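You operate a simulated robot arm through the tools that you are given. There is no shell and no other tool.

The job below is to be done with a simulated robot arm. You get a single attempt, and the scene is never put back.

## Task
Switch the note counter on, turn UV on and count the purple notes.
Fine: work at the side desk; leave them in the stacker with the count showing.

Only the result counts: the job must be done as asked and must still hold three seconds after the hand-in. Knocking over, shifting, dropping, spilling or breaking anything else fails it.

## Robot
A 7-joint arm with a two-finger parallel gripper, fixed in place. Base frame: the origin is at the foot of the arm, x ahead of it, y to its left, z up. Readings come in m, degrees, newtons and seconds.
With the tool pointing down near the work surface it reaches from about 0.26 to 0.7 m from the base axis. Its first joint turns from -166.0 to 166.0 degrees. Payload 3.43 kg.
The tool frame sits at the grasp point between the pads (the TCP): z along the fingers, y along the line on which they close. The tips reach 0.034 m beyond it. The gripper opens to 0.128 m. The fingers are 0.024 m wide and 0.012 m thick; the gripper's body (0.048 by 0.13 m) begins 0.096 m behind the TCP.
Orientation is told as [roll, pitch, yaw] about the base's x, y, z axes, in that order, counted from this pose: with the fingers straight down and closing along the base's y, the tool's x points along the base's -x, its y along +y and its z along -z.

## Interface
- The arm moves only by the tool drive_tool. Its argument "commands" is a list that holds one entry, the list of rows, each a list of 6 numbers: the shift along the tool's x, y, z in m, then the turn, a rotation vector about the tool's x, y, z in degrees. In form: [[[tx, ty, tz, rx, ry, rz], ...]]. A call has 1 to 20 rows; each row shifts and turns the commanded pose from where the row before left it, along the tool's axes as they then stand. "claw" is the finger opening in m, from 0 to 0.128, set as the call begins (left out, the last holds). A row lasts 0.2 s, in which the tool goes at most 0.05 m and 8.6 degrees; a call with a longer step from one row to the next is refused whole, and so is a gripper value outside its range. Where a pose cannot be reached the arm comes as near as it can. A force on the tool above 40 N (or 10 N above the force at the start of the call, whichever is more), or a blocked arm, ends the call early, and 0.2 s more pass. The fingers move at their own pace (about 0.108 m/s each) and stop on an object; they squeeze with about 42 N. The grip force told is the motor's: it shows also when the fingers shut on nothing. Time passes only in rows, and 0.2 s behind the last, so rows that do not move let the fingers close. It gives the time, the measured TCP pose, the force on the tool (base axes), the opening and the grip force at its end, in the units of the frame above (readings bear some noise), with the torque about the TCP (base axes, N m) and any sound that the robot's microphone picked up, and new pictures: "pictures" is both (left out), scene, wrist or none.
- Cameras (640 x 400 px; columns grow to the right, rows downward): "scene" is fixed at [0.4001, 0.6476, 1.5837]; the picture's right is [-0.93, -0.38, 0.00], its down [-0.26, 0.65, -0.72] and it looks along [0.27, -0.66, -0.70] (base axes); focal length 320 px, centre (320, 200). "wrist" rides on the gripper at [0.076, -0.011, -0.16] in the tool frame; the picture's right is [0.15, 0.99, 0.00], its down [-0.88, 0.13, -0.46] and it looks along [-0.45, 0.07, 0.89] (tool axes); focal length 234 px, centre (320, 200). There is no depth. A picture from a camera that has moved, and an enlarged one, comes with that camera's place and axes in the base frame and with its lens.
- raise_lower(by): slides the trunk up (or, below 0, down) by that many m; the arm rides with it, the base frame stays. It gives what a move gives, with no picture.
- zoom(camera, box): a new picture of the part [left, top, right, bottom] of that camera's present view, enlarged. No time passes.
- close_job(): hands the job in; it is judged then, once.

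Nothing tells you positions but the pictures and the camera data. Unless the task says otherwise, let go and move clear before handing in.

The tools are called by a JSON object that holds its "fn" and its "kwargs". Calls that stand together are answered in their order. drive_tool: Moves the arm, as the interface text tells. Its arguments: {"type":"object","properties":{"commands":{"type":"array","items":{"type":"array","items":{"type":"array","items":{"type":"number"}}}},"claw":{"type":"number"},"pictures":{"type":"string","enum":["both","scene","wrist","none"]}},"required":["commands"]} The other tools are called the same way: raise_lower (by) slides the trunk up or down; zoom (camera, box) takes an enlarged picture of a part of a camera's view; close_job () hands the job in.

At the start:

```text
clock: 0.0
eef_pos: [0.4697, -0.1726, 1.1979]
tool_rot: [-0.1, 0.1, -0.1]
contact_force: [0.7, 1.1, -0.1]
moment: [-0.01, 0.02, 0.01]
finger_gap: 0.1281
grasp_force: 0.0
trunk travel left (down, up): [-0.275, 0.049]
```

scene: 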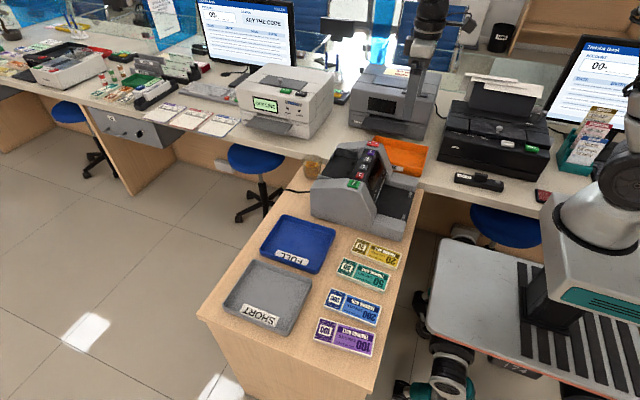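
wrist: 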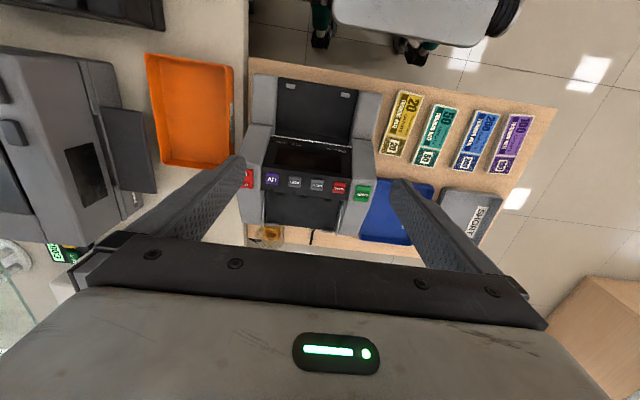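

The side desk holds a note counter with a row of keys, four stacks of notes (yellow, teal, blue, purple) and two trays (FULL, SHORT). First I'll enlarge the machine and the notes to read the labels.

{"fn": "zoom", "kwargs": {"camera": "scene", "box": [290, 120, 450, 240]}}

{"fn": "zoom", "kwargs": {"camera": "wrist", "box": [220, 60, 400, 240]}}

{"fn": "zoom", "kwargs": {"camera": "scene", "box": [210, 210, 430, 370]}}

{"fn": "zoom", "kwargs": {"camera": "wrist", "box": [360, 70, 560, 260]}}

```text
3.33 times, centred on (370, 180) of scene
camera zoom: at [0.4001, 0.6476, 1.5837], right [-0.93, -0.38, 0.0], down [-0.26, 0.65, -0.72], along [0.27, -0.66, -0.7], focal length 1068 px, centre (153, 267)
```

zoom: 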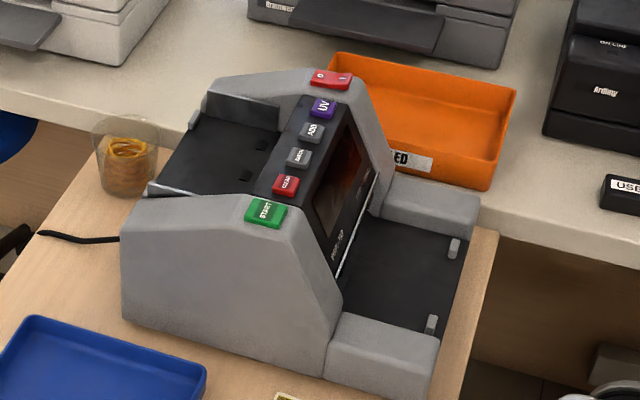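

```text
2.22 times, centred on (310, 150) of wrist
camera zoom: at [0.3945, -0.1823, 1.3565], right [-0.15, 0.99, 0.0], down [0.88, 0.13, 0.46], along [0.45, 0.07, -0.89], focal length 520 px, centre (342, 311)
```

zoom: 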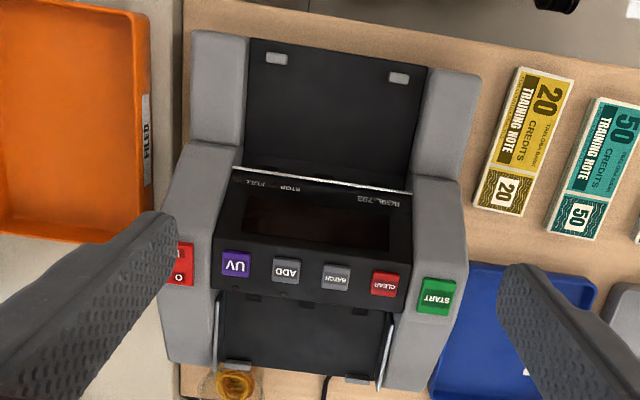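

```text
2.50 times, centred on (320, 290) of scene
camera zoom: at [0.4001, 0.6476, 1.5837], right [-0.93, -0.38, 0.0], down [-0.26, 0.65, -0.72], along [0.27, -0.66, -0.7], focal length 801 px, centre (320, -25)
```

zoom: 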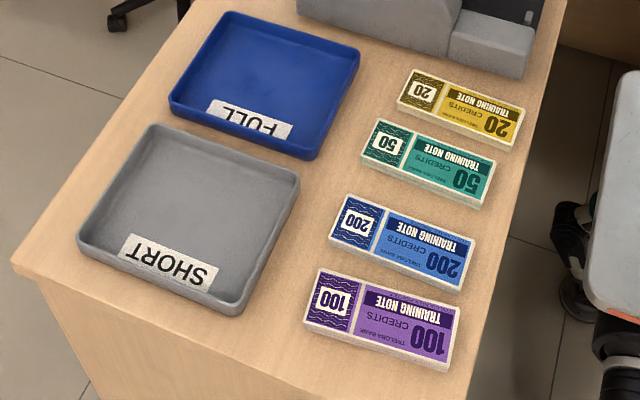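

```text
2.11 times, centred on (460, 165) of wrist
camera zoom: at [0.3945, -0.1823, 1.3565], right [-0.15, 0.99, 0.0], down [0.88, 0.13, 0.46], along [0.45, 0.07, -0.89], focal length 493 px, centre (25, 274)
```

zoom: 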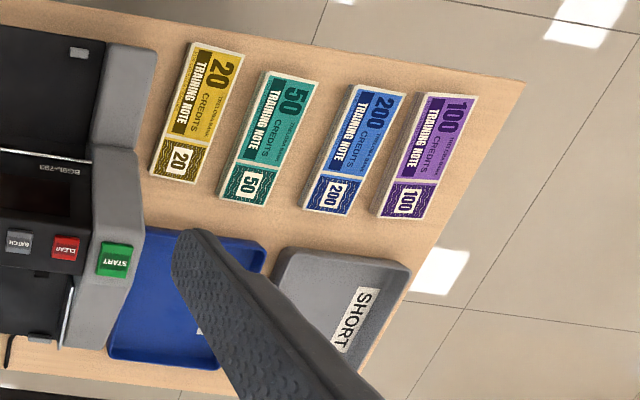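

The side desk top is at about z 0.75, and the counter's START key is near (0.58, -0.07, 0.94). UV is near (0.577, -0.247, 0.934), the red power rocker near (0.582, -0.296, 0.938), and the purple stack near (0.468, 0.314, 0.766). The hopper is behind the panel at x≈0.66. I'll close the claw and move nearer to see the keys.

{"fn": "drive_tool", "kwargs": {"commands": [[[-0.01, -0.02, 0.025, 0, 0, 0], [-0.01, -0.02, 0.025, 0, 0, 0], [-0.01, -0.02, 0.025, 0, 0, 0], [-0.01, -0.02, 0.025, 0, 0, 0], [0, 0, 0, 0, 0, 0]]], "claw": 0.0, "pictures": "both"}}

```text
clock: 1.2
eef_pos: [0.5093, -0.2527, 1.0955]
tool_rot: [-0.1, 0.0, 0.0]
contact_force: [1.0, -1.2, 0.5]
moment: [0.04, -0.01, 0.0]
finger_gap: 0.0001
grasp_force: 32.4
trunk travel left (down, up): [-0.275, 0.049]
camera wrist: at [0.4345, -0.2631, 1.2556], right [-0.15, 0.99, 0.0], down [0.88, 0.13, 0.46], along [0.45, 0.07, -0.89], focal length 234 px, centre (320, 200)
```

scene: 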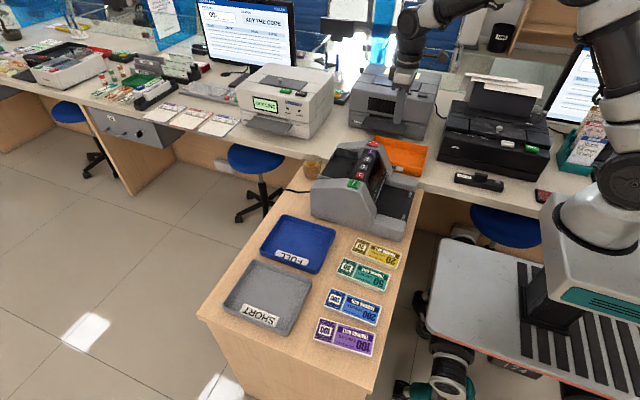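
wrist: 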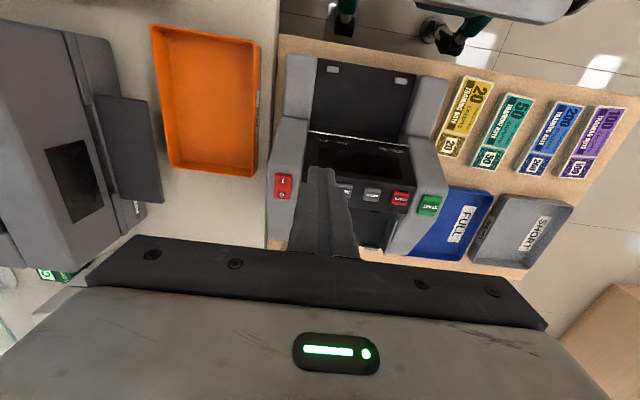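

The closed fingers now sit in front of the keys and the red power rocker is in clear view. I'll enlarge it to see which side is marked I.

{"fn": "zoom", "kwargs": {"camera": "wrist", "box": [260, 160, 320, 220]}}

{"fn": "zoom", "kwargs": {"camera": "scene", "box": [340, 130, 400, 180]}}

{"fn": "zoom", "kwargs": {"camera": "wrist", "box": [260, 40, 460, 270]}}

```text
6.67 times, centred on (290, 190) of wrist
camera zoom: at [0.4345, -0.2631, 1.2556], right [-0.15, 0.99, 0.0], down [0.88, 0.13, 0.46], along [0.45, 0.07, -0.89], focal length 1561 px, centre (520, 267)
```

zoom: 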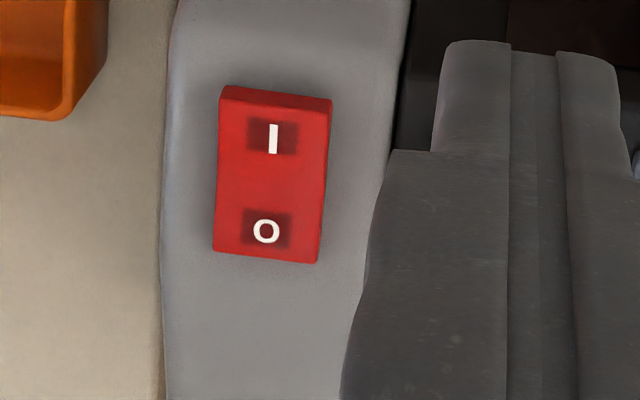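

```text
8.00 times, centred on (370, 155) of scene
camera zoom: at [0.4001, 0.6476, 1.5837], right [-0.93, -0.38, 0.0], down [-0.26, 0.65, -0.72], along [0.27, -0.66, -0.7], focal length 2563 px, centre (-80, 560)
```

zoom: 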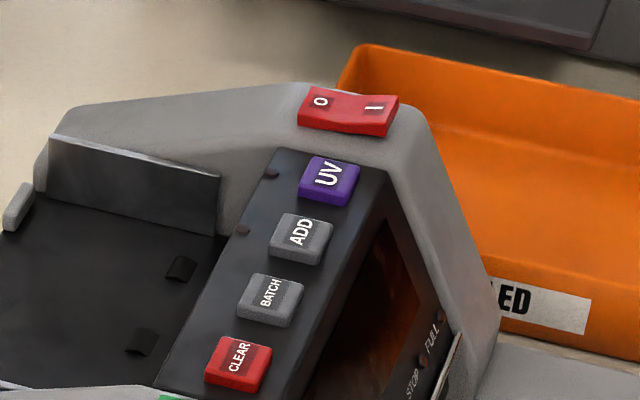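

```text
1.74 times, centred on (360, 155) of wrist
camera zoom: at [0.4345, -0.2631, 1.2556], right [-0.15, 0.99, 0.0], down [0.88, 0.13, 0.46], along [0.45, 0.07, -0.89], focal length 407 px, centre (250, 278)
```

zoom: 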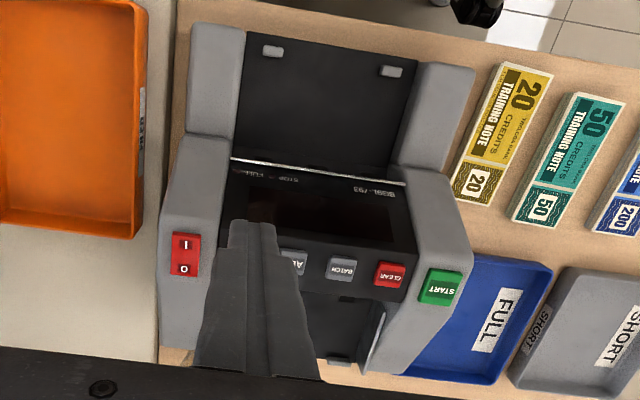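

The rocker's I end is toward the robot at about (0.568, -0.296), and its O end is farther away. I'll move the closed fingertips above the I end and check the alignment.

{"fn": "drive_tool", "kwargs": {"commands": [[[-0.019, -0.0145, 0.02, 0, 0, 0], [-0.019, -0.0145, 0.02, 0, 0, 0], [-0.018, -0.0145, 0.02, 0, 0, 0], [0, 0, 0.02, 0, 0, 0], [0, 0, 0, 0, 0, 0]]], "pictures": "both"}}

```text
clock: 2.4
eef_pos: [0.5649, -0.2961, 1.0155]
tool_rot: [0.0, 0.0, 0.0]
contact_force: [-0.3, 0.1, 0.4]
moment: [0.03, 0.02, -0.01]
finger_gap: 0.0
grasp_force: 33.2
trunk travel left (down, up): [-0.275, 0.049]
camera wrist: at [0.4901, -0.3058, 1.1755], right [-0.15, 0.99, 0.0], down [0.88, 0.13, 0.46], along [0.45, 0.07, -0.89], focal length 234 px, centre (320, 200)
```

scene: 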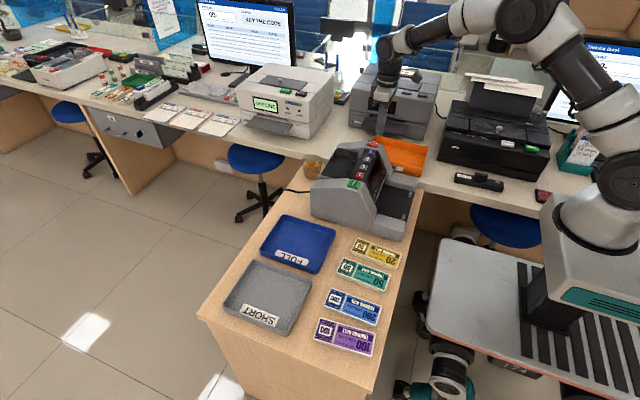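
wrist: 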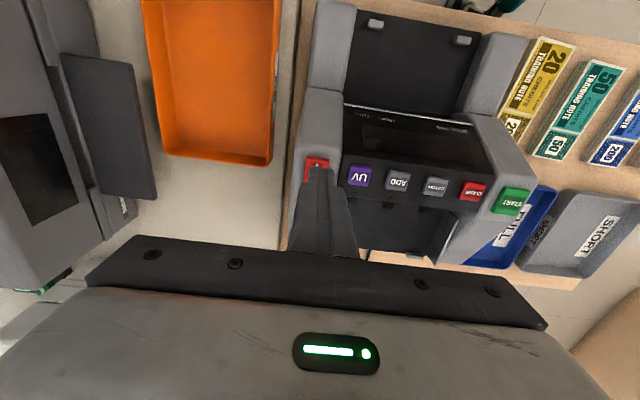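

{"fn": "zoom", "kwargs": {"camera": "wrist", "box": [290, 140, 370, 200]}}

{"fn": "zoom", "kwargs": {"camera": "scene", "box": [350, 60, 430, 170]}}

```text
6.67 times, centred on (330, 170) of wrist
camera zoom: at [0.4901, -0.3058, 1.1755], right [-0.15, 0.99, 0.0], down [0.88, 0.13, 0.46], along [0.45, 0.07, -0.89], focal length 1561 px, centre (253, 400)
```

zoom: 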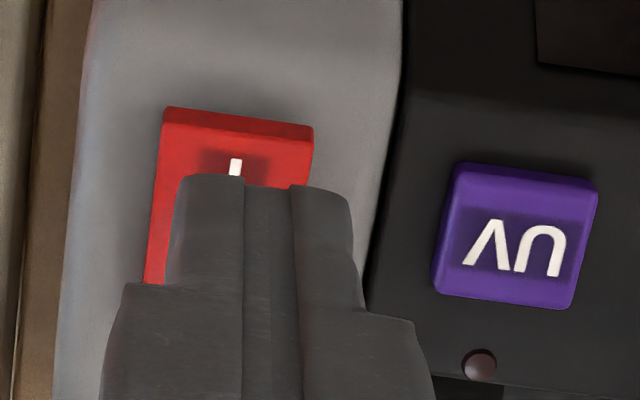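

```text
3.64 times, centred on (390, 115) of scene
camera zoom: at [0.4001, 0.6476, 1.5837], right [-0.93, -0.38, 0.0], down [-0.26, 0.65, -0.72], along [0.27, -0.66, -0.7], focal length 1165 px, centre (66, 509)
```

zoom: 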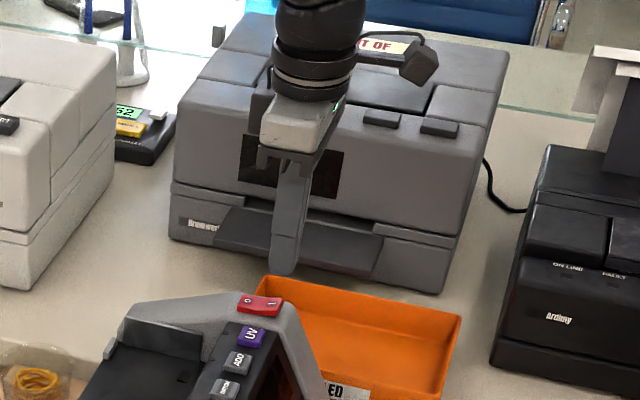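

The tip is lined up over the I mark. I'll press down gently in small steps.

{"fn": "drive_tool", "kwargs": {"commands": [[[0, 0, 0.015, 0, 0, 0], [0, 0, 0.012, 0, 0, 0], [0, 0, 0.005, 0, 0, 0], [0, 0, 0.004, 0, 0, 0], [0, 0, 0.004, 0, 0, 0], [0, 0, 0.003, 0, 0, 0]]], "pictures": "both"}}

```text
clock: 3.8
eef_pos: [0.5652, -0.2954, 0.9734]
tool_rot: [0.0, -0.1, 0.0]
contact_force: [-1.1, -0.1, 1.8]
moment: [0.01, 0.01, 0.02]
finger_gap: 0.0
grasp_force: 33.2
trunk travel left (down, up): [-0.275, 0.049]
camera wrist: at [0.4903, -0.3058, 1.1334], right [-0.15, 0.99, 0.0], down [0.88, 0.13, 0.46], along [0.45, 0.07, -0.89], focal length 234 px, centre (320, 200)
```

scene: 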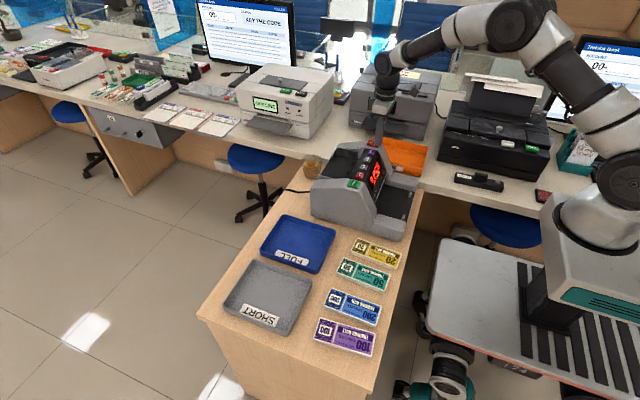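
wrist: 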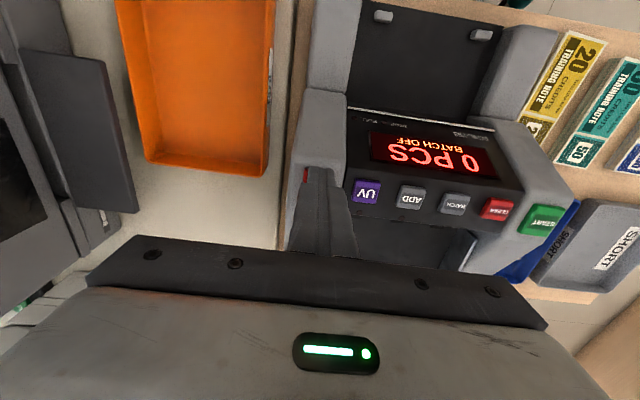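

The counter is on and its display reads "0 PCS / BATCH OFF". Next I lift clear and move over the UV key.

{"fn": "drive_tool", "kwargs": {"commands": [[[0, 0, -0.02, 0, 0, 0], [0, 0, -0.02, 0, 0, 0], [-0.006, 0.024, 0, 0, 0, 0], [-0.005, 0.0235, 0, 0, 0, 0], [0, 0, 0, 0, 0, 0]]], "pictures": "both"}}

{"fn": "zoom", "kwargs": {"camera": "wrist", "box": [270, 100, 430, 200]}}

{"fn": "zoom", "kwargs": {"camera": "scene", "box": [340, 100, 420, 200]}}

```text
clock: 5.0
eef_pos: [0.5757, -0.249, 1.0141]
tool_rot: [0.0, -0.1, 0.0]
contact_force: [0.7, 0.8, -0.1]
moment: [-0.05, 0.0, 0.01]
finger_gap: 0.0001
grasp_force: 33.2
trunk travel left (down, up): [-0.275, 0.049]
camera wrist: at [0.5011, -0.2583, 1.1733], right [-0.15, 0.99, 0.0], down [0.88, 0.13, 0.46], along [0.45, 0.07, -0.89], focal length 234 px, centre (320, 200)
```

scene: 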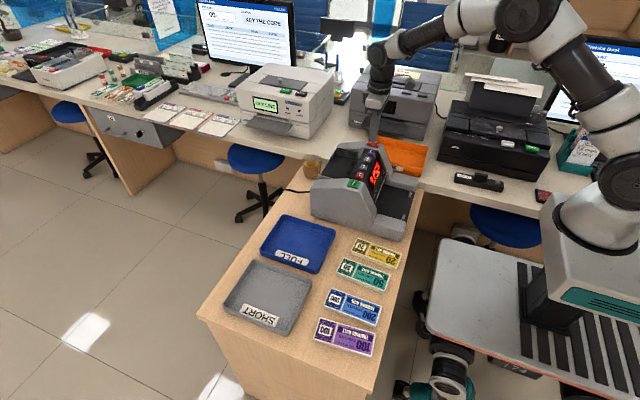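
wrist: 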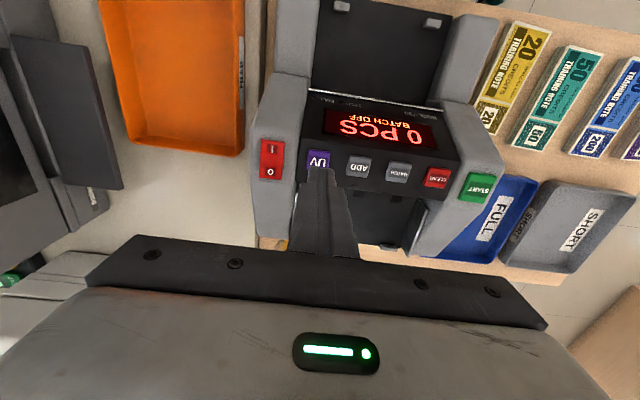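

```text
4.00 times, centred on (350, 150) of wrist
camera zoom: at [0.5011, -0.2583, 1.1733], right [-0.15, 0.99, 0.0], down [0.88, 0.13, 0.46], along [0.45, 0.07, -0.89], focal length 937 px, centre (200, 400)
```

zoom: 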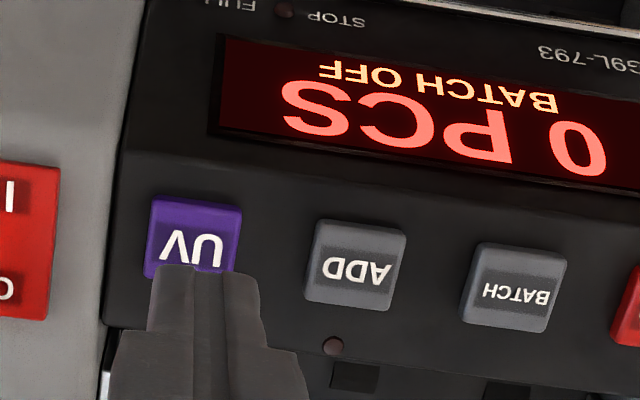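

```text
4.00 times, centred on (380, 150) of scene
camera zoom: at [0.4001, 0.6476, 1.5837], right [-0.93, -0.38, 0.0], down [-0.26, 0.65, -0.72], along [0.27, -0.66, -0.7], focal length 1282 px, centre (80, 400)
```

zoom: 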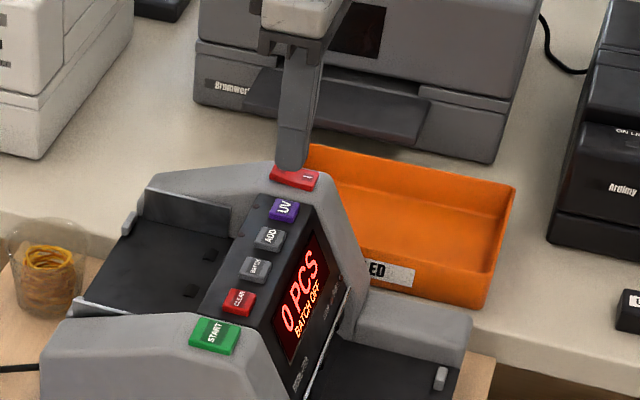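

The tip is over UV. I'll press it once, slowly.

{"fn": "drive_tool", "kwargs": {"commands": [[[0, 0, 0.02, 0, 0, 0], [0, 0, 0.015, 0, 0, 0], [0, 0, 0.006, 0, 0, 0], [0, 0, 0.003, 0, 0, 0], [0, 0, 0.003, 0, 0, 0], [0, 0, 0, 0, 0, 0]]], "pictures": "both"}}

{"fn": "zoom", "kwargs": {"camera": "wrist", "box": [270, 80, 470, 200]}}

{"fn": "zoom", "kwargs": {"camera": "scene", "box": [340, 120, 420, 200]}}

```text
clock: 6.4
eef_pos: [0.5767, -0.249, 0.9669]
tool_rot: [0.1, 0.0, 0.0]
contact_force: [0.9, -0.3, 2.2]
moment: [-0.02, -0.03, 0.03]
finger_gap: 0.0001
grasp_force: 33.3
trunk travel left (down, up): [-0.275, 0.049]
heard: click
camera wrist: at [0.5013, -0.2583, 1.1264], right [-0.15, 0.99, 0.0], down [0.88, 0.13, 0.46], along [0.45, 0.07, -0.89], focal length 234 px, centre (320, 200)
```

scene: 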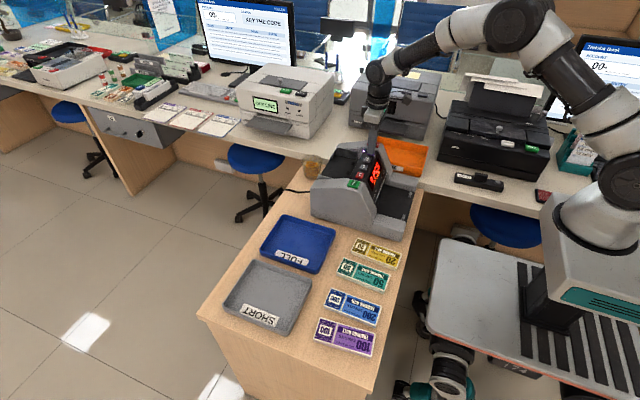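
wrist: 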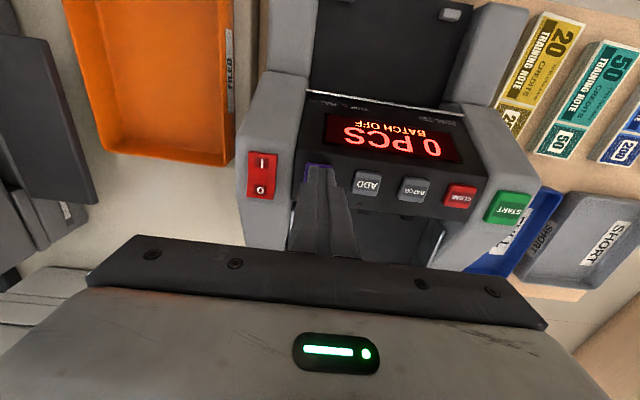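

```text
3.20 times, centred on (370, 140) of wrist
camera zoom: at [0.5013, -0.2583, 1.1264], right [-0.15, 0.99, 0.0], down [0.88, 0.13, 0.46], along [0.45, 0.07, -0.89], focal length 749 px, centre (160, 392)
```

zoom: 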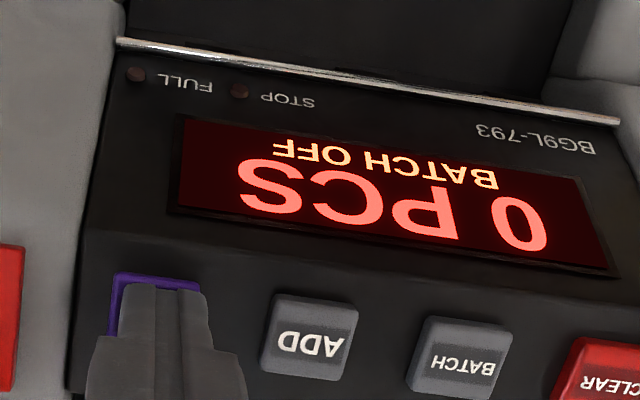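

```text
5.00 times, centred on (380, 160) of scene
camera zoom: at [0.4001, 0.6476, 1.5837], right [-0.93, -0.38, 0.0], down [-0.26, 0.65, -0.72], along [0.27, -0.66, -0.7], focal length 1602 px, centre (20, 400)
```

zoom: 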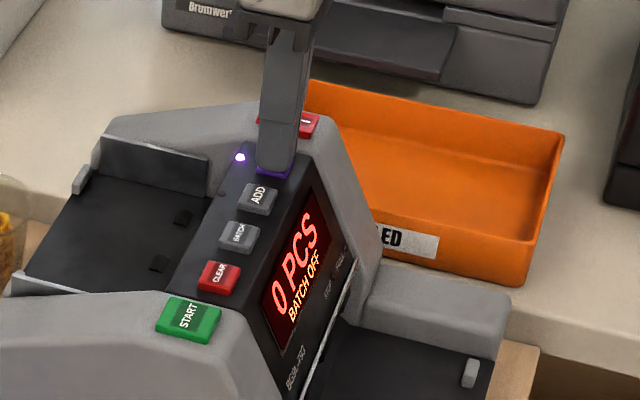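

UV is on: I heard one click and the purple LED beside the key is lit. Now I lift away and travel over to the purple stack.

{"fn": "drive_tool", "kwargs": {"commands": [[[0, 0, -0.04, 0, 0, 0], [0, 0, -0.04, 0, 0, 0], [0, 0, -0.03, 0, 0, 0], [0.009, 0.047, 0, 0, 0, 0], [0.009, 0.047, 0, 0, 0, 0], [0.009, 0.047, 0, 0, 0, 0], [0.009, 0.047, 0, 0, 0, 0], [0.009, 0.047, 0, 0, 0, 0], [0.009, 0.047, 0, 0, 0, 0], [0.009, 0.047, 0, 0, 0, 0], [0.009, 0.047, 0, 0, 0, 0], [0.009, 0.047, 0, 0, 0, 0], [0.009, 0.047, 0, 0, 0, 0], [0.009, 0.047, 0, 0, 0, 0], [0.01, 0.046, 0, 0, 0, 0], [0, 0, 0, 0, 0, 0]]], "claw": 0.09, "pictures": "both"}}

{"fn": "zoom", "kwargs": {"camera": "scene", "box": [340, 120, 420, 200]}}

```text
clock: 9.8
eef_pos: [0.4685, 0.3151, 1.0761]
tool_rot: [0.0, 0.1, 0.1]
contact_force: [0.0, -0.6, 0.0]
moment: [-0.04, 0.0, -0.01]
finger_gap: 0.09
grasp_force: 0.1
trunk travel left (down, up): [-0.275, 0.049]
camera wrist: at [0.3935, 0.3049, 1.2361], right [-0.15, 0.99, 0.0], down [0.88, 0.13, 0.46], along [0.45, 0.07, -0.89], focal length 234 px, centre (320, 200)
```

scene: 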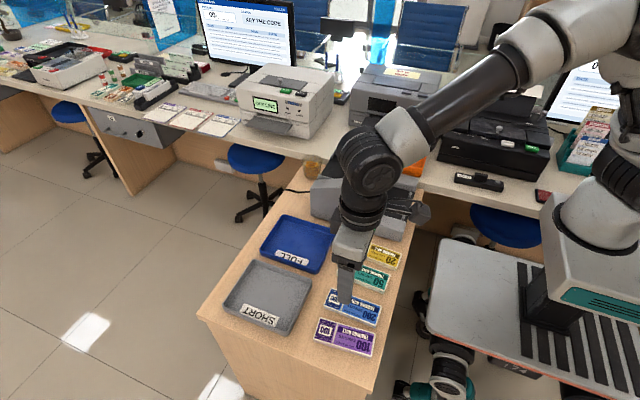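
wrist: 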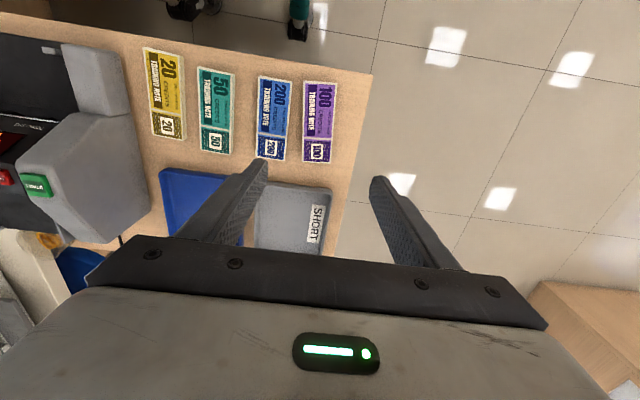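

```text
5.00 times, centred on (380, 160) of scene
camera zoom: at [0.4001, 0.6476, 1.5837], right [-0.93, -0.38, 0.0], down [-0.26, 0.65, -0.72], along [0.27, -0.66, -0.7], focal length 1602 px, centre (20, 400)
```

zoom: 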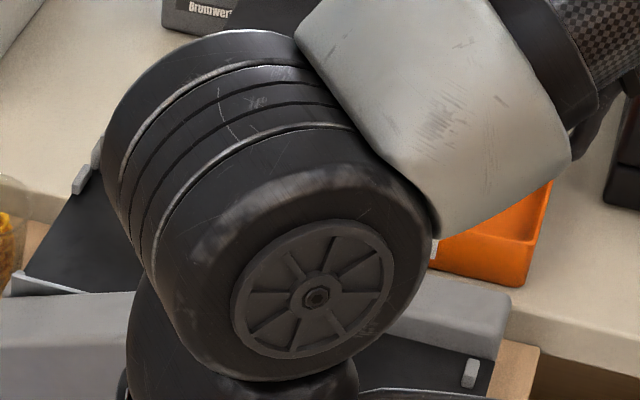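

{"fn": "zoom", "kwargs": {"camera": "wrist", "box": [240, 60, 370, 190]}}

{"fn": "zoom", "kwargs": {"camera": "scene", "box": [300, 270, 400, 370]}}

```text
3.08 times, centred on (305, 125) of wrist
camera zoom: at [0.3935, 0.3049, 1.2361], right [-0.15, 0.99, 0.0], down [0.88, 0.13, 0.46], along [0.45, 0.07, -0.89], focal length 720 px, centre (366, 431)
```

zoom: 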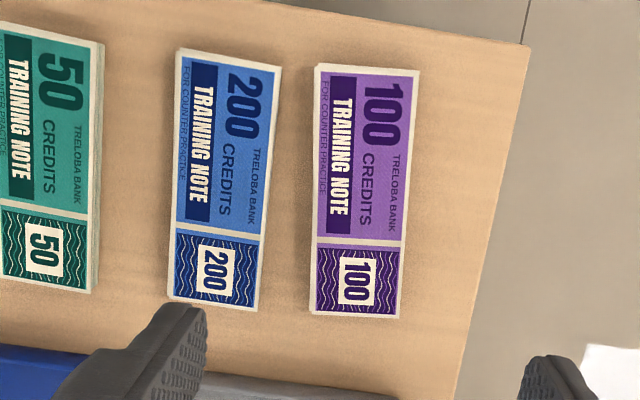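

```text
4.00 times, centred on (350, 320) of scene
camera zoom: at [0.4001, 0.6476, 1.5837], right [-0.93, -0.38, 0.0], down [-0.26, 0.65, -0.72], along [0.27, -0.66, -0.7], focal length 1282 px, centre (200, -280)
```

zoom: 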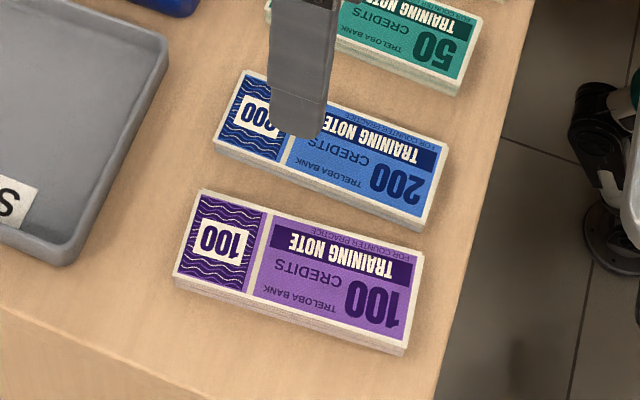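

The purple stack's top face is about 0.15 × 0.06 m, centred near (0.470, 0.313, 0.767), and turned about 6° counter-clockwise. Before grasping it, I'll look into the hopper to plan where to put the notes.

{"fn": "drive_tool", "kwargs": {"commands": [[[-0.012, -0.045, -0.004, 0, 0, 0], [-0.012, -0.045, -0.004, 0, 0, 0], [-0.012, -0.045, -0.004, 0, 0, 0], [-0.012, -0.045, -0.004, 0, 0, 0], [-0.012, -0.045, -0.004, 0, 0, 0], [-0.012, -0.045, -0.004, 0, 0, 0], [-0.012, -0.045, -0.004, 0, 0, 0], [-0.012, -0.045, -0.004, 0, 0, 0], [-0.012, -0.045, -0.004, 0, 0, 0], [-0.012, -0.045, -0.004, 0, 0, 0], [-0.012, -0.045, -0.004, 0, 0, 0], [0, 0, 0, 0, 0, 0]]], "claw": 0.128, "pictures": "both"}}

{"fn": "zoom", "kwargs": {"camera": "wrist", "box": [220, 100, 420, 240]}}

{"fn": "zoom", "kwargs": {"camera": "scene", "box": [300, 120, 420, 220]}}

```text
clock: 12.4
eef_pos: [0.5991, -0.183, 1.1212]
tool_rot: [0.0, 0.1, 0.0]
contact_force: [0.5, -0.5, -0.8]
moment: [0.04, 0.0, 0.02]
finger_gap: 0.1281
grasp_force: 0.1
trunk travel left (down, up): [-0.275, 0.049]
camera wrist: at [0.524, -0.1918, 1.281], right [-0.15, 0.99, 0.0], down [0.88, 0.13, 0.46], along [0.45, 0.07, -0.89], focal length 234 px, centre (320, 200)
```

scene: 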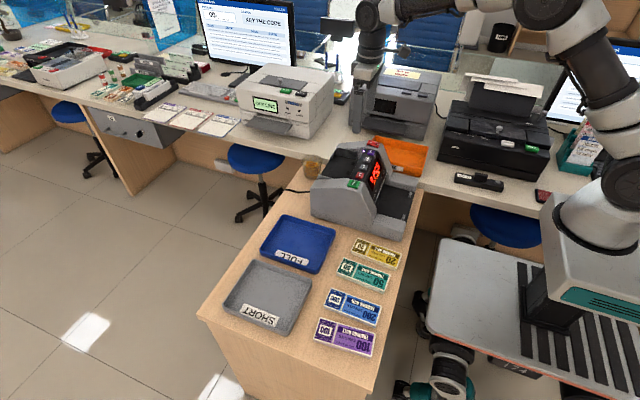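
wrist: 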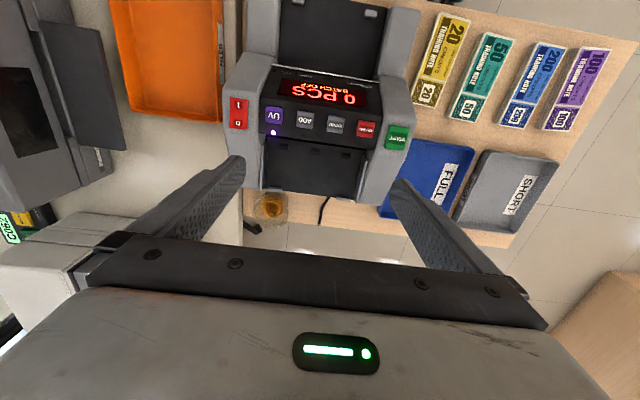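

```text
2.86 times, centred on (320, 170) of wrist
camera zoom: at [0.524, -0.1918, 1.281], right [-0.15, 0.99, 0.0], down [0.88, 0.13, 0.46], along [0.45, 0.07, -0.89], focal length 669 px, centre (320, 286)
```

zoom: 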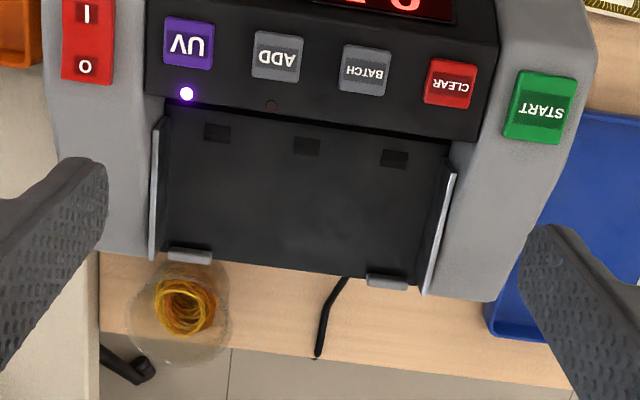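

```text
4.00 times, centred on (360, 170) of scene
camera zoom: at [0.4001, 0.6476, 1.5837], right [-0.93, -0.38, 0.0], down [-0.26, 0.65, -0.72], along [0.27, -0.66, -0.7], focal length 1282 px, centre (160, 320)
```

zoom: 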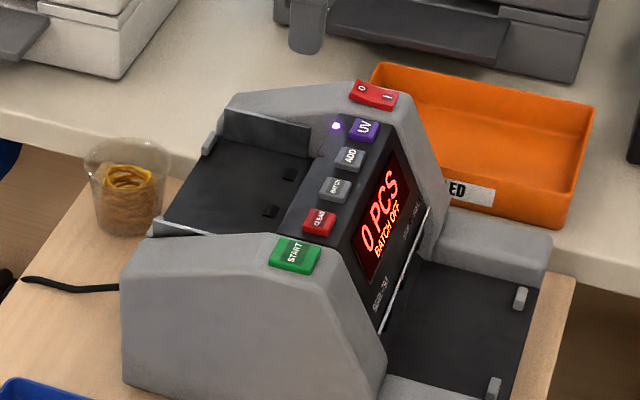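

The hopper bed lies at z≈0.865, from x≈0.615 to 0.715 between guides at y≈-0.269 and -0.095. It is square to the base axes, so the notes must go in with their long side along y. Next I return to the purple stack and turn the fingers to match it.

{"fn": "drive_tool", "kwargs": {"commands": [[[0.01075, 0.04133, 0.01, 0, 0, 0], [0.01075, 0.04133, 0.01, 0, 0, 0], [0.01075, 0.04133, 0.01, 0, 0, 0], [0.01075, 0.04133, 0.01, 0, 0, 0], [0.01075, 0.04133, 0.01, 0, 0, 0], [0.01075, 0.04133, 0.01, 0, 0, 0], [0.01075, 0.04133, 0.01, 0, 0, 0], [0.01075, 0.04133, 0.01, 0, 0, 0], [0.01075, 0.04133, 0.01, 0, 0, 0], [0.01075, 0.04133, 0.01, 0, 0, 0], [0.01075, 0.04133, 0.01, 0, 0, 0], [0.01075, 0.04133, 0.01, 0, 0, 0], [0, 0, 0.045, 0, 0, -3], [0, 0, 0.045, 0, 0, -3], [0, 0, 0, 0, 0, 0]]], "claw": 0.074, "pictures": "both"}}

{"fn": "zoom", "kwargs": {"camera": "wrist", "box": [220, 60, 420, 220]}}

{"fn": "zoom", "kwargs": {"camera": "scene", "box": [300, 240, 400, 370]}}

```text
clock: 15.6
eef_pos: [0.4708, 0.3151, 0.91]
tool_rot: [0.0, 0.0, 6.0]
contact_force: [0.1, 0.0, 0.0]
moment: [-0.03, 0.0, -0.01]
finger_gap: 0.0739
grasp_force: 0.0
trunk travel left (down, up): [-0.275, 0.049]
camera wrist: at [0.397, 0.2975, 1.0695], right [-0.25, 0.97, 0.0], down [0.86, 0.22, 0.46], along [0.44, 0.11, -0.89], focal length 234 px, centre (320, 200)
```

scene: 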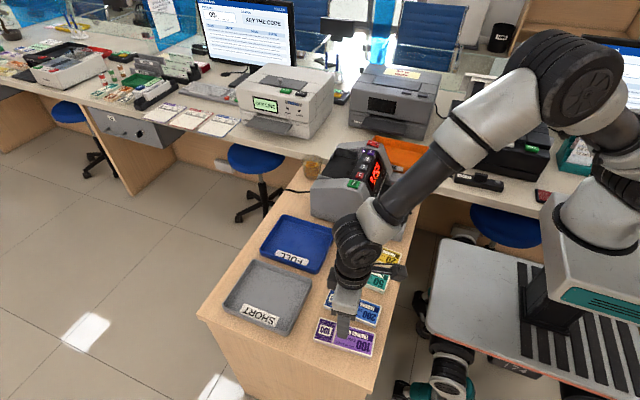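
wrist: 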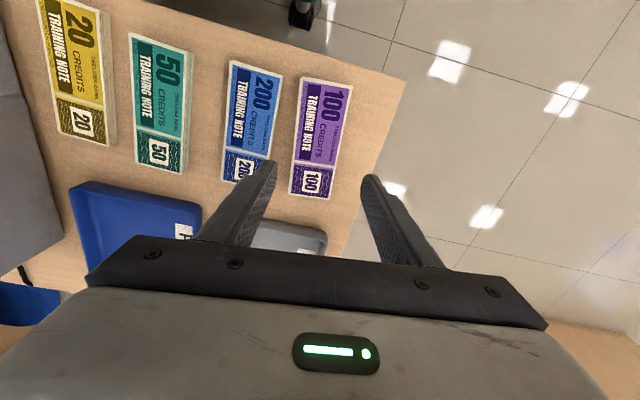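

```text
2.50 times, centred on (320, 140) of wrist
camera zoom: at [0.397, 0.2975, 1.0695], right [-0.25, 0.97, 0.0], down [0.86, 0.22, 0.46], along [0.44, 0.11, -0.89], focal length 585 px, centre (320, 350)
```

zoom: 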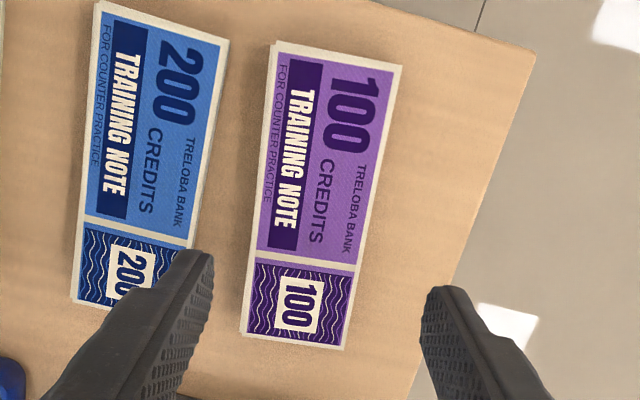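

```text
3.08 times, centred on (350, 305) of scene
camera zoom: at [0.4001, 0.6476, 1.5837], right [-0.93, -0.38, 0.0], down [-0.26, 0.65, -0.72], along [0.27, -0.66, -0.7], focal length 986 px, centre (228, -123)
```

zoom: 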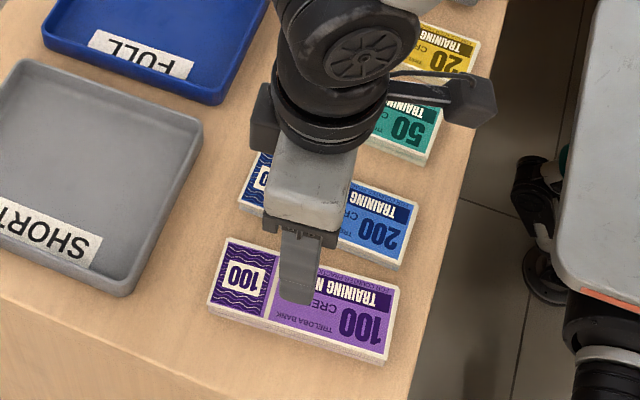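

The stack is squarely aligned with the fingers and sits about 3-4 mm to tool -y. I'll correct that and go down partway to check the finger clearance.

{"fn": "drive_tool", "kwargs": {"commands": [[[0, -0.0035, 0.03, 0, 0, 0], [0, 0, 0.03, 0, 0, 0], [0, 0, 0.025, 0, 0, 0], [0, 0, 0.015, 0, 0, 0], [0, 0, 0, 0, 0, 0]]], "pictures": "both"}}

{"fn": "zoom", "kwargs": {"camera": "wrist", "box": [220, 60, 420, 220]}}

{"fn": "zoom", "kwargs": {"camera": "scene", "box": [300, 260, 400, 370]}}

```text
clock: 16.8
eef_pos: [0.4706, 0.31, 0.8116]
tool_rot: [0.1, -0.1, 6.0]
contact_force: [-0.4, -0.6, 0.4]
moment: [0.01, 0.02, 0.02]
finger_gap: 0.0739
grasp_force: 0.0
trunk travel left (down, up): [-0.275, 0.049]
camera wrist: at [0.3974, 0.293, 0.9702], right [-0.25, 0.97, 0.0], down [0.86, 0.22, 0.46], along [0.44, 0.11, -0.89], focal length 234 px, centre (320, 200)
```

scene: 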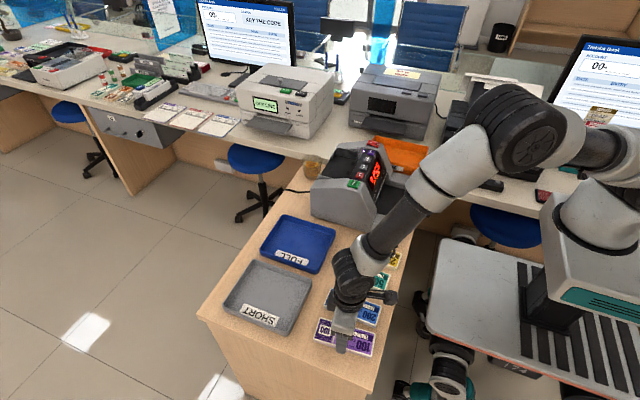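
wrist: 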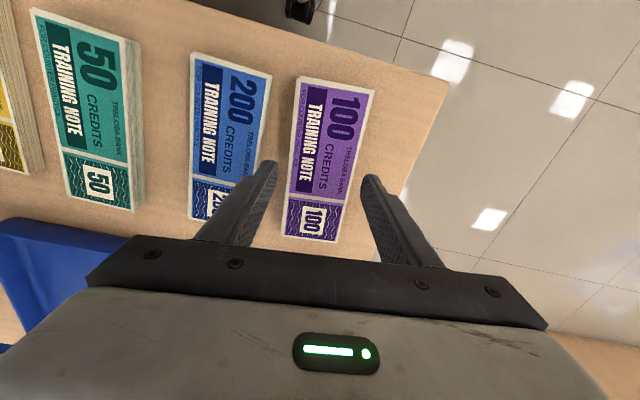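

```text
2.50 times, centred on (320, 140) of wrist
camera zoom: at [0.3974, 0.293, 0.9702], right [-0.25, 0.97, 0.0], down [0.86, 0.22, 0.46], along [0.44, 0.11, -0.89], focal length 585 px, centre (320, 350)
```

zoom: 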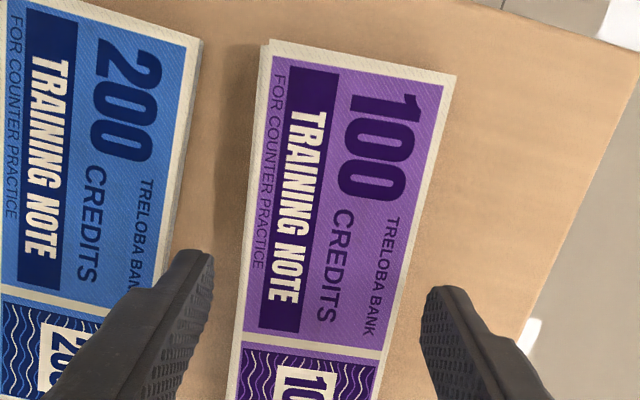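

```text
3.64 times, centred on (350, 315) of scene
camera zoom: at [0.4001, 0.6476, 1.5837], right [-0.93, -0.38, 0.0], down [-0.26, 0.65, -0.72], along [0.27, -0.66, -0.7], focal length 1165 px, centre (211, -218)
```

zoom: 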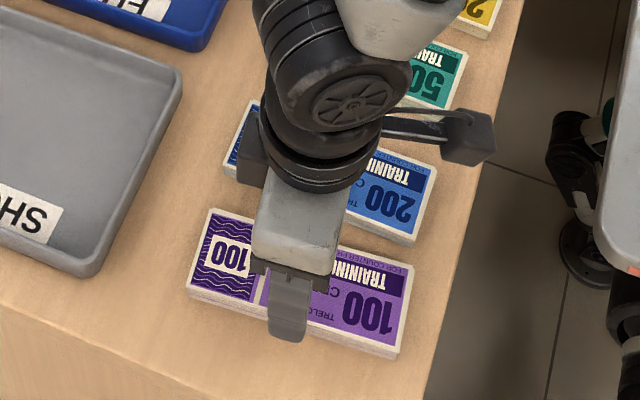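

The fingers straddle the stack with clearance on both sides. I'll shift 2 mm and descend to just above the desk.

{"fn": "drive_tool", "kwargs": {"commands": [[[0, 0.002, 0.01, 0, 0, 0], [0, 0, 0.006, 0, 0, 0], [0, 0, 0.004, 0, 0, 0], [0, 0, 0.002, 0, 0, 0], [0, 0, 0.002, 0, 0, 0], [0, 0, 0, 0, 0, 0]]], "pictures": "both"}}

{"fn": "zoom", "kwargs": {"camera": "scene", "box": [310, 300, 390, 370]}}

{"fn": "zoom", "kwargs": {"camera": "wrist", "box": [220, 60, 420, 220]}}

```text
clock: 18.2
eef_pos: [0.4701, 0.3131, 0.7879]
tool_rot: [0.1, 0.0, 5.9]
contact_force: [-0.4, 0.1, 1.0]
moment: [-0.02, 0.02, 0.0]
finger_gap: 0.0739
grasp_force: 0.2
trunk travel left (down, up): [-0.275, 0.049]
camera wrist: at [0.397, 0.2956, 0.9464], right [-0.25, 0.97, 0.0], down [0.86, 0.22, 0.46], along [0.44, 0.11, -0.89], focal length 234 px, centre (320, 200)
```

scene: 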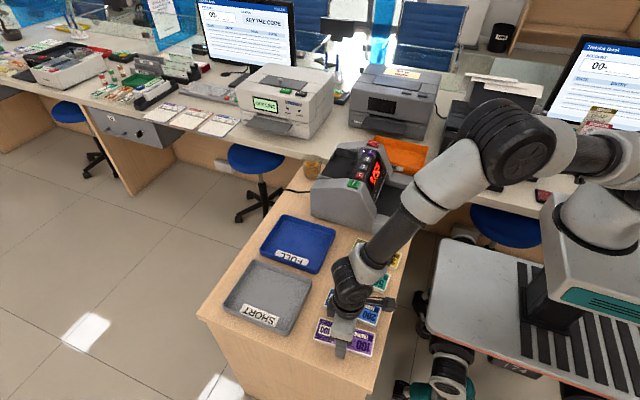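
wrist: 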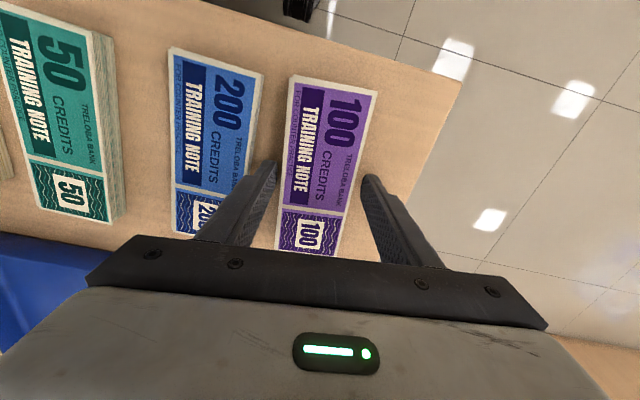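

```text
5.71 times, centred on (350, 335) of scene
camera zoom: at [0.4001, 0.6476, 1.5837], right [-0.93, -0.38, 0.0], down [-0.26, 0.65, -0.72], along [0.27, -0.66, -0.7], focal length 1831 px, centre (149, -571)
```

zoom: 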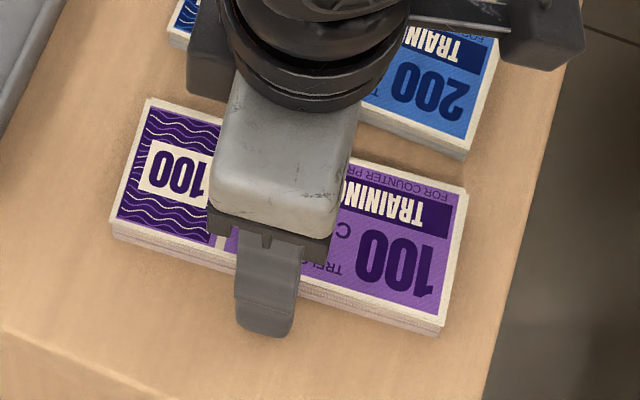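

```text
2.50 times, centred on (320, 140) of wrist
camera zoom: at [0.397, 0.2956, 0.9464], right [-0.25, 0.97, 0.0], down [0.86, 0.22, 0.46], along [0.44, 0.11, -0.89], focal length 585 px, centre (320, 350)
```

zoom: 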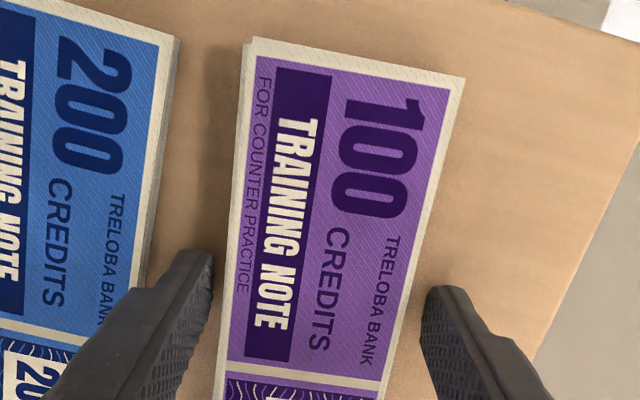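

{"fn": "drive_tool", "kwargs": {"commands": [[[0, 0, 0.001, 0, 0, 0], [0, 0, 0.001, 0, 0, 0], [0, 0, 0, 0, 0, 0]]], "pictures": "none"}}

{"fn": "zoom", "kwargs": {"camera": "scene", "box": [325, 325, 375, 365]}}

```text
clock: 19.0
eef_pos: [0.4701, 0.3125, 0.7843]
tool_rot: [0.0, 0.0, 6.0]
contact_force: [0.2, -0.1, 0.1]
moment: [-0.01, -0.01, 0.02]
finger_gap: 0.0742
grasp_force: 0.1
trunk travel left (down, up): [-0.275, 0.049]
```

```text
10.00 times, centred on (350, 345) of scene
camera zoom: at [0.4001, 0.6476, 1.5837], right [-0.93, -0.38, 0.0], down [-0.26, 0.65, -0.72], along [0.27, -0.66, -0.7], focal length 3204 px, centre (20, -1250)
```

zoom: 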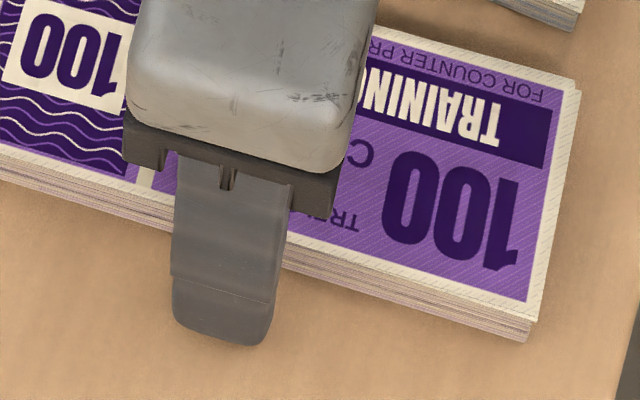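

The tips are at desk level with no contact force. Now I close on the stack.

{"fn": "drive_tool", "kwargs": {"commands": [[[0, 0, 0, 0, 0, 0], [0, 0, 0, 0, 0, 0], [0, 0, 0, 0, 0, 0]]], "claw": 0.0, "pictures": "both"}}

```text
clock: 19.8
eef_pos: [0.47, 0.3123, 0.7846]
tool_rot: [0.0, -0.1, 6.0]
contact_force: [0.6, -0.2, -0.3]
moment: [0.0, -0.02, -0.05]
finger_gap: 0.0592
grasp_force: 41.6
trunk travel left (down, up): [-0.275, 0.049]
camera wrist: at [0.3968, 0.2957, 0.9444], right [-0.25, 0.97, 0.0], down [0.86, 0.22, 0.46], along [0.44, 0.11, -0.89], focal length 234 px, centre (320, 200)
```

scene: 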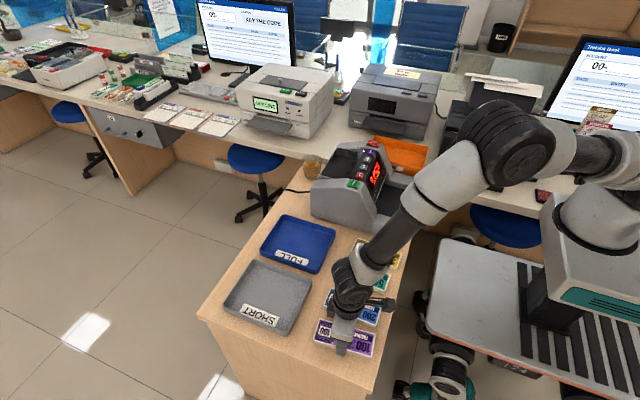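
wrist: 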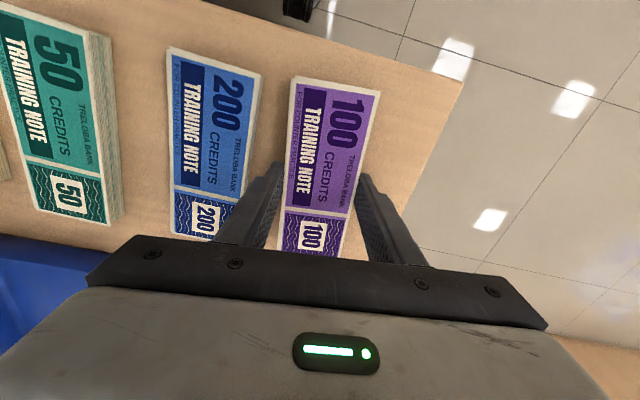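

The stack is gripped (opening 0.059 m, 42 N). I'll lift it straight up and check that the whole stack came along.

{"fn": "drive_tool", "kwargs": {"commands": [[[0, 0, -0.005, 0, 0, 0], [0, 0, -0.015, 0, 0, 0], [0, 0, -0.03, 0, 0, 0], [0, 0, -0.03, 0, 0, 0], [0, 0, -0.03, 0, 0, 0], [0, 0, -0.03, 0, 0, 0], [0, 0, 0, 0, 0, 0]]], "pictures": "both"}}

{"fn": "zoom", "kwargs": {"camera": "scene", "box": [300, 240, 400, 370]}}

```text
clock: 21.4
eef_pos: [0.4683, 0.3132, 0.926]
tool_rot: [0.1, -0.1, 5.9]
contact_force: [-0.4, 0.5, -0.8]
moment: [0.03, 0.04, -0.02]
finger_gap: 0.0591
grasp_force: 41.6
trunk travel left (down, up): [-0.275, 0.049]
camera wrist: at [0.3955, 0.296, 1.0852], right [-0.25, 0.97, 0.0], down [0.86, 0.22, 0.46], along [0.44, 0.11, -0.89], focal length 234 px, centre (320, 200)
```

scene: 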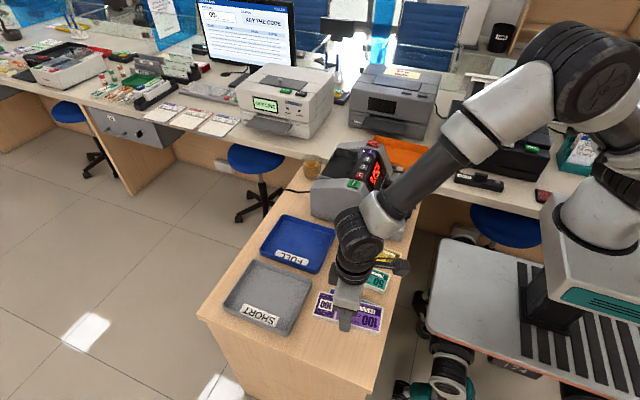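
wrist: 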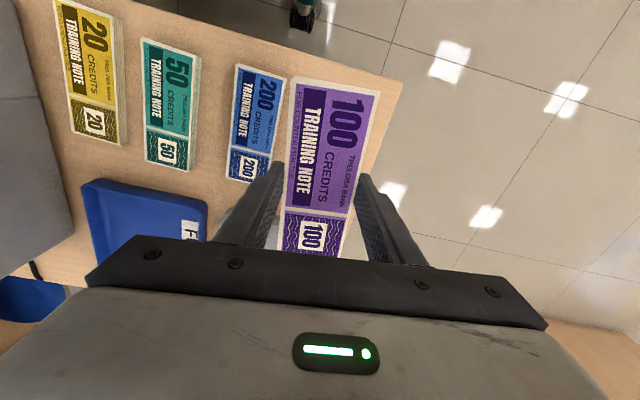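

```text
3.08 times, centred on (350, 305) of scene
camera zoom: at [0.4001, 0.6476, 1.5837], right [-0.93, -0.38, 0.0], down [-0.26, 0.65, -0.72], along [0.27, -0.66, -0.7], focal length 986 px, centre (228, -123)
```

zoom: 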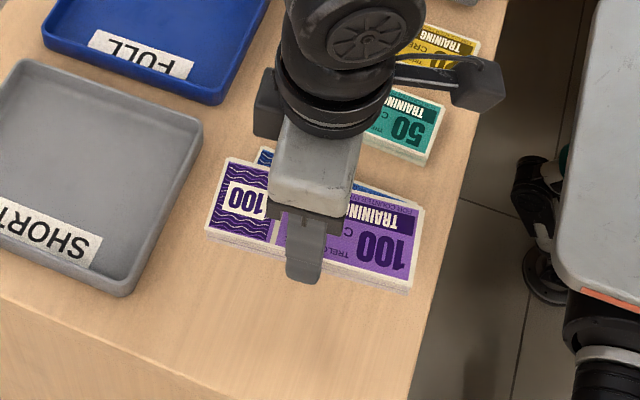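

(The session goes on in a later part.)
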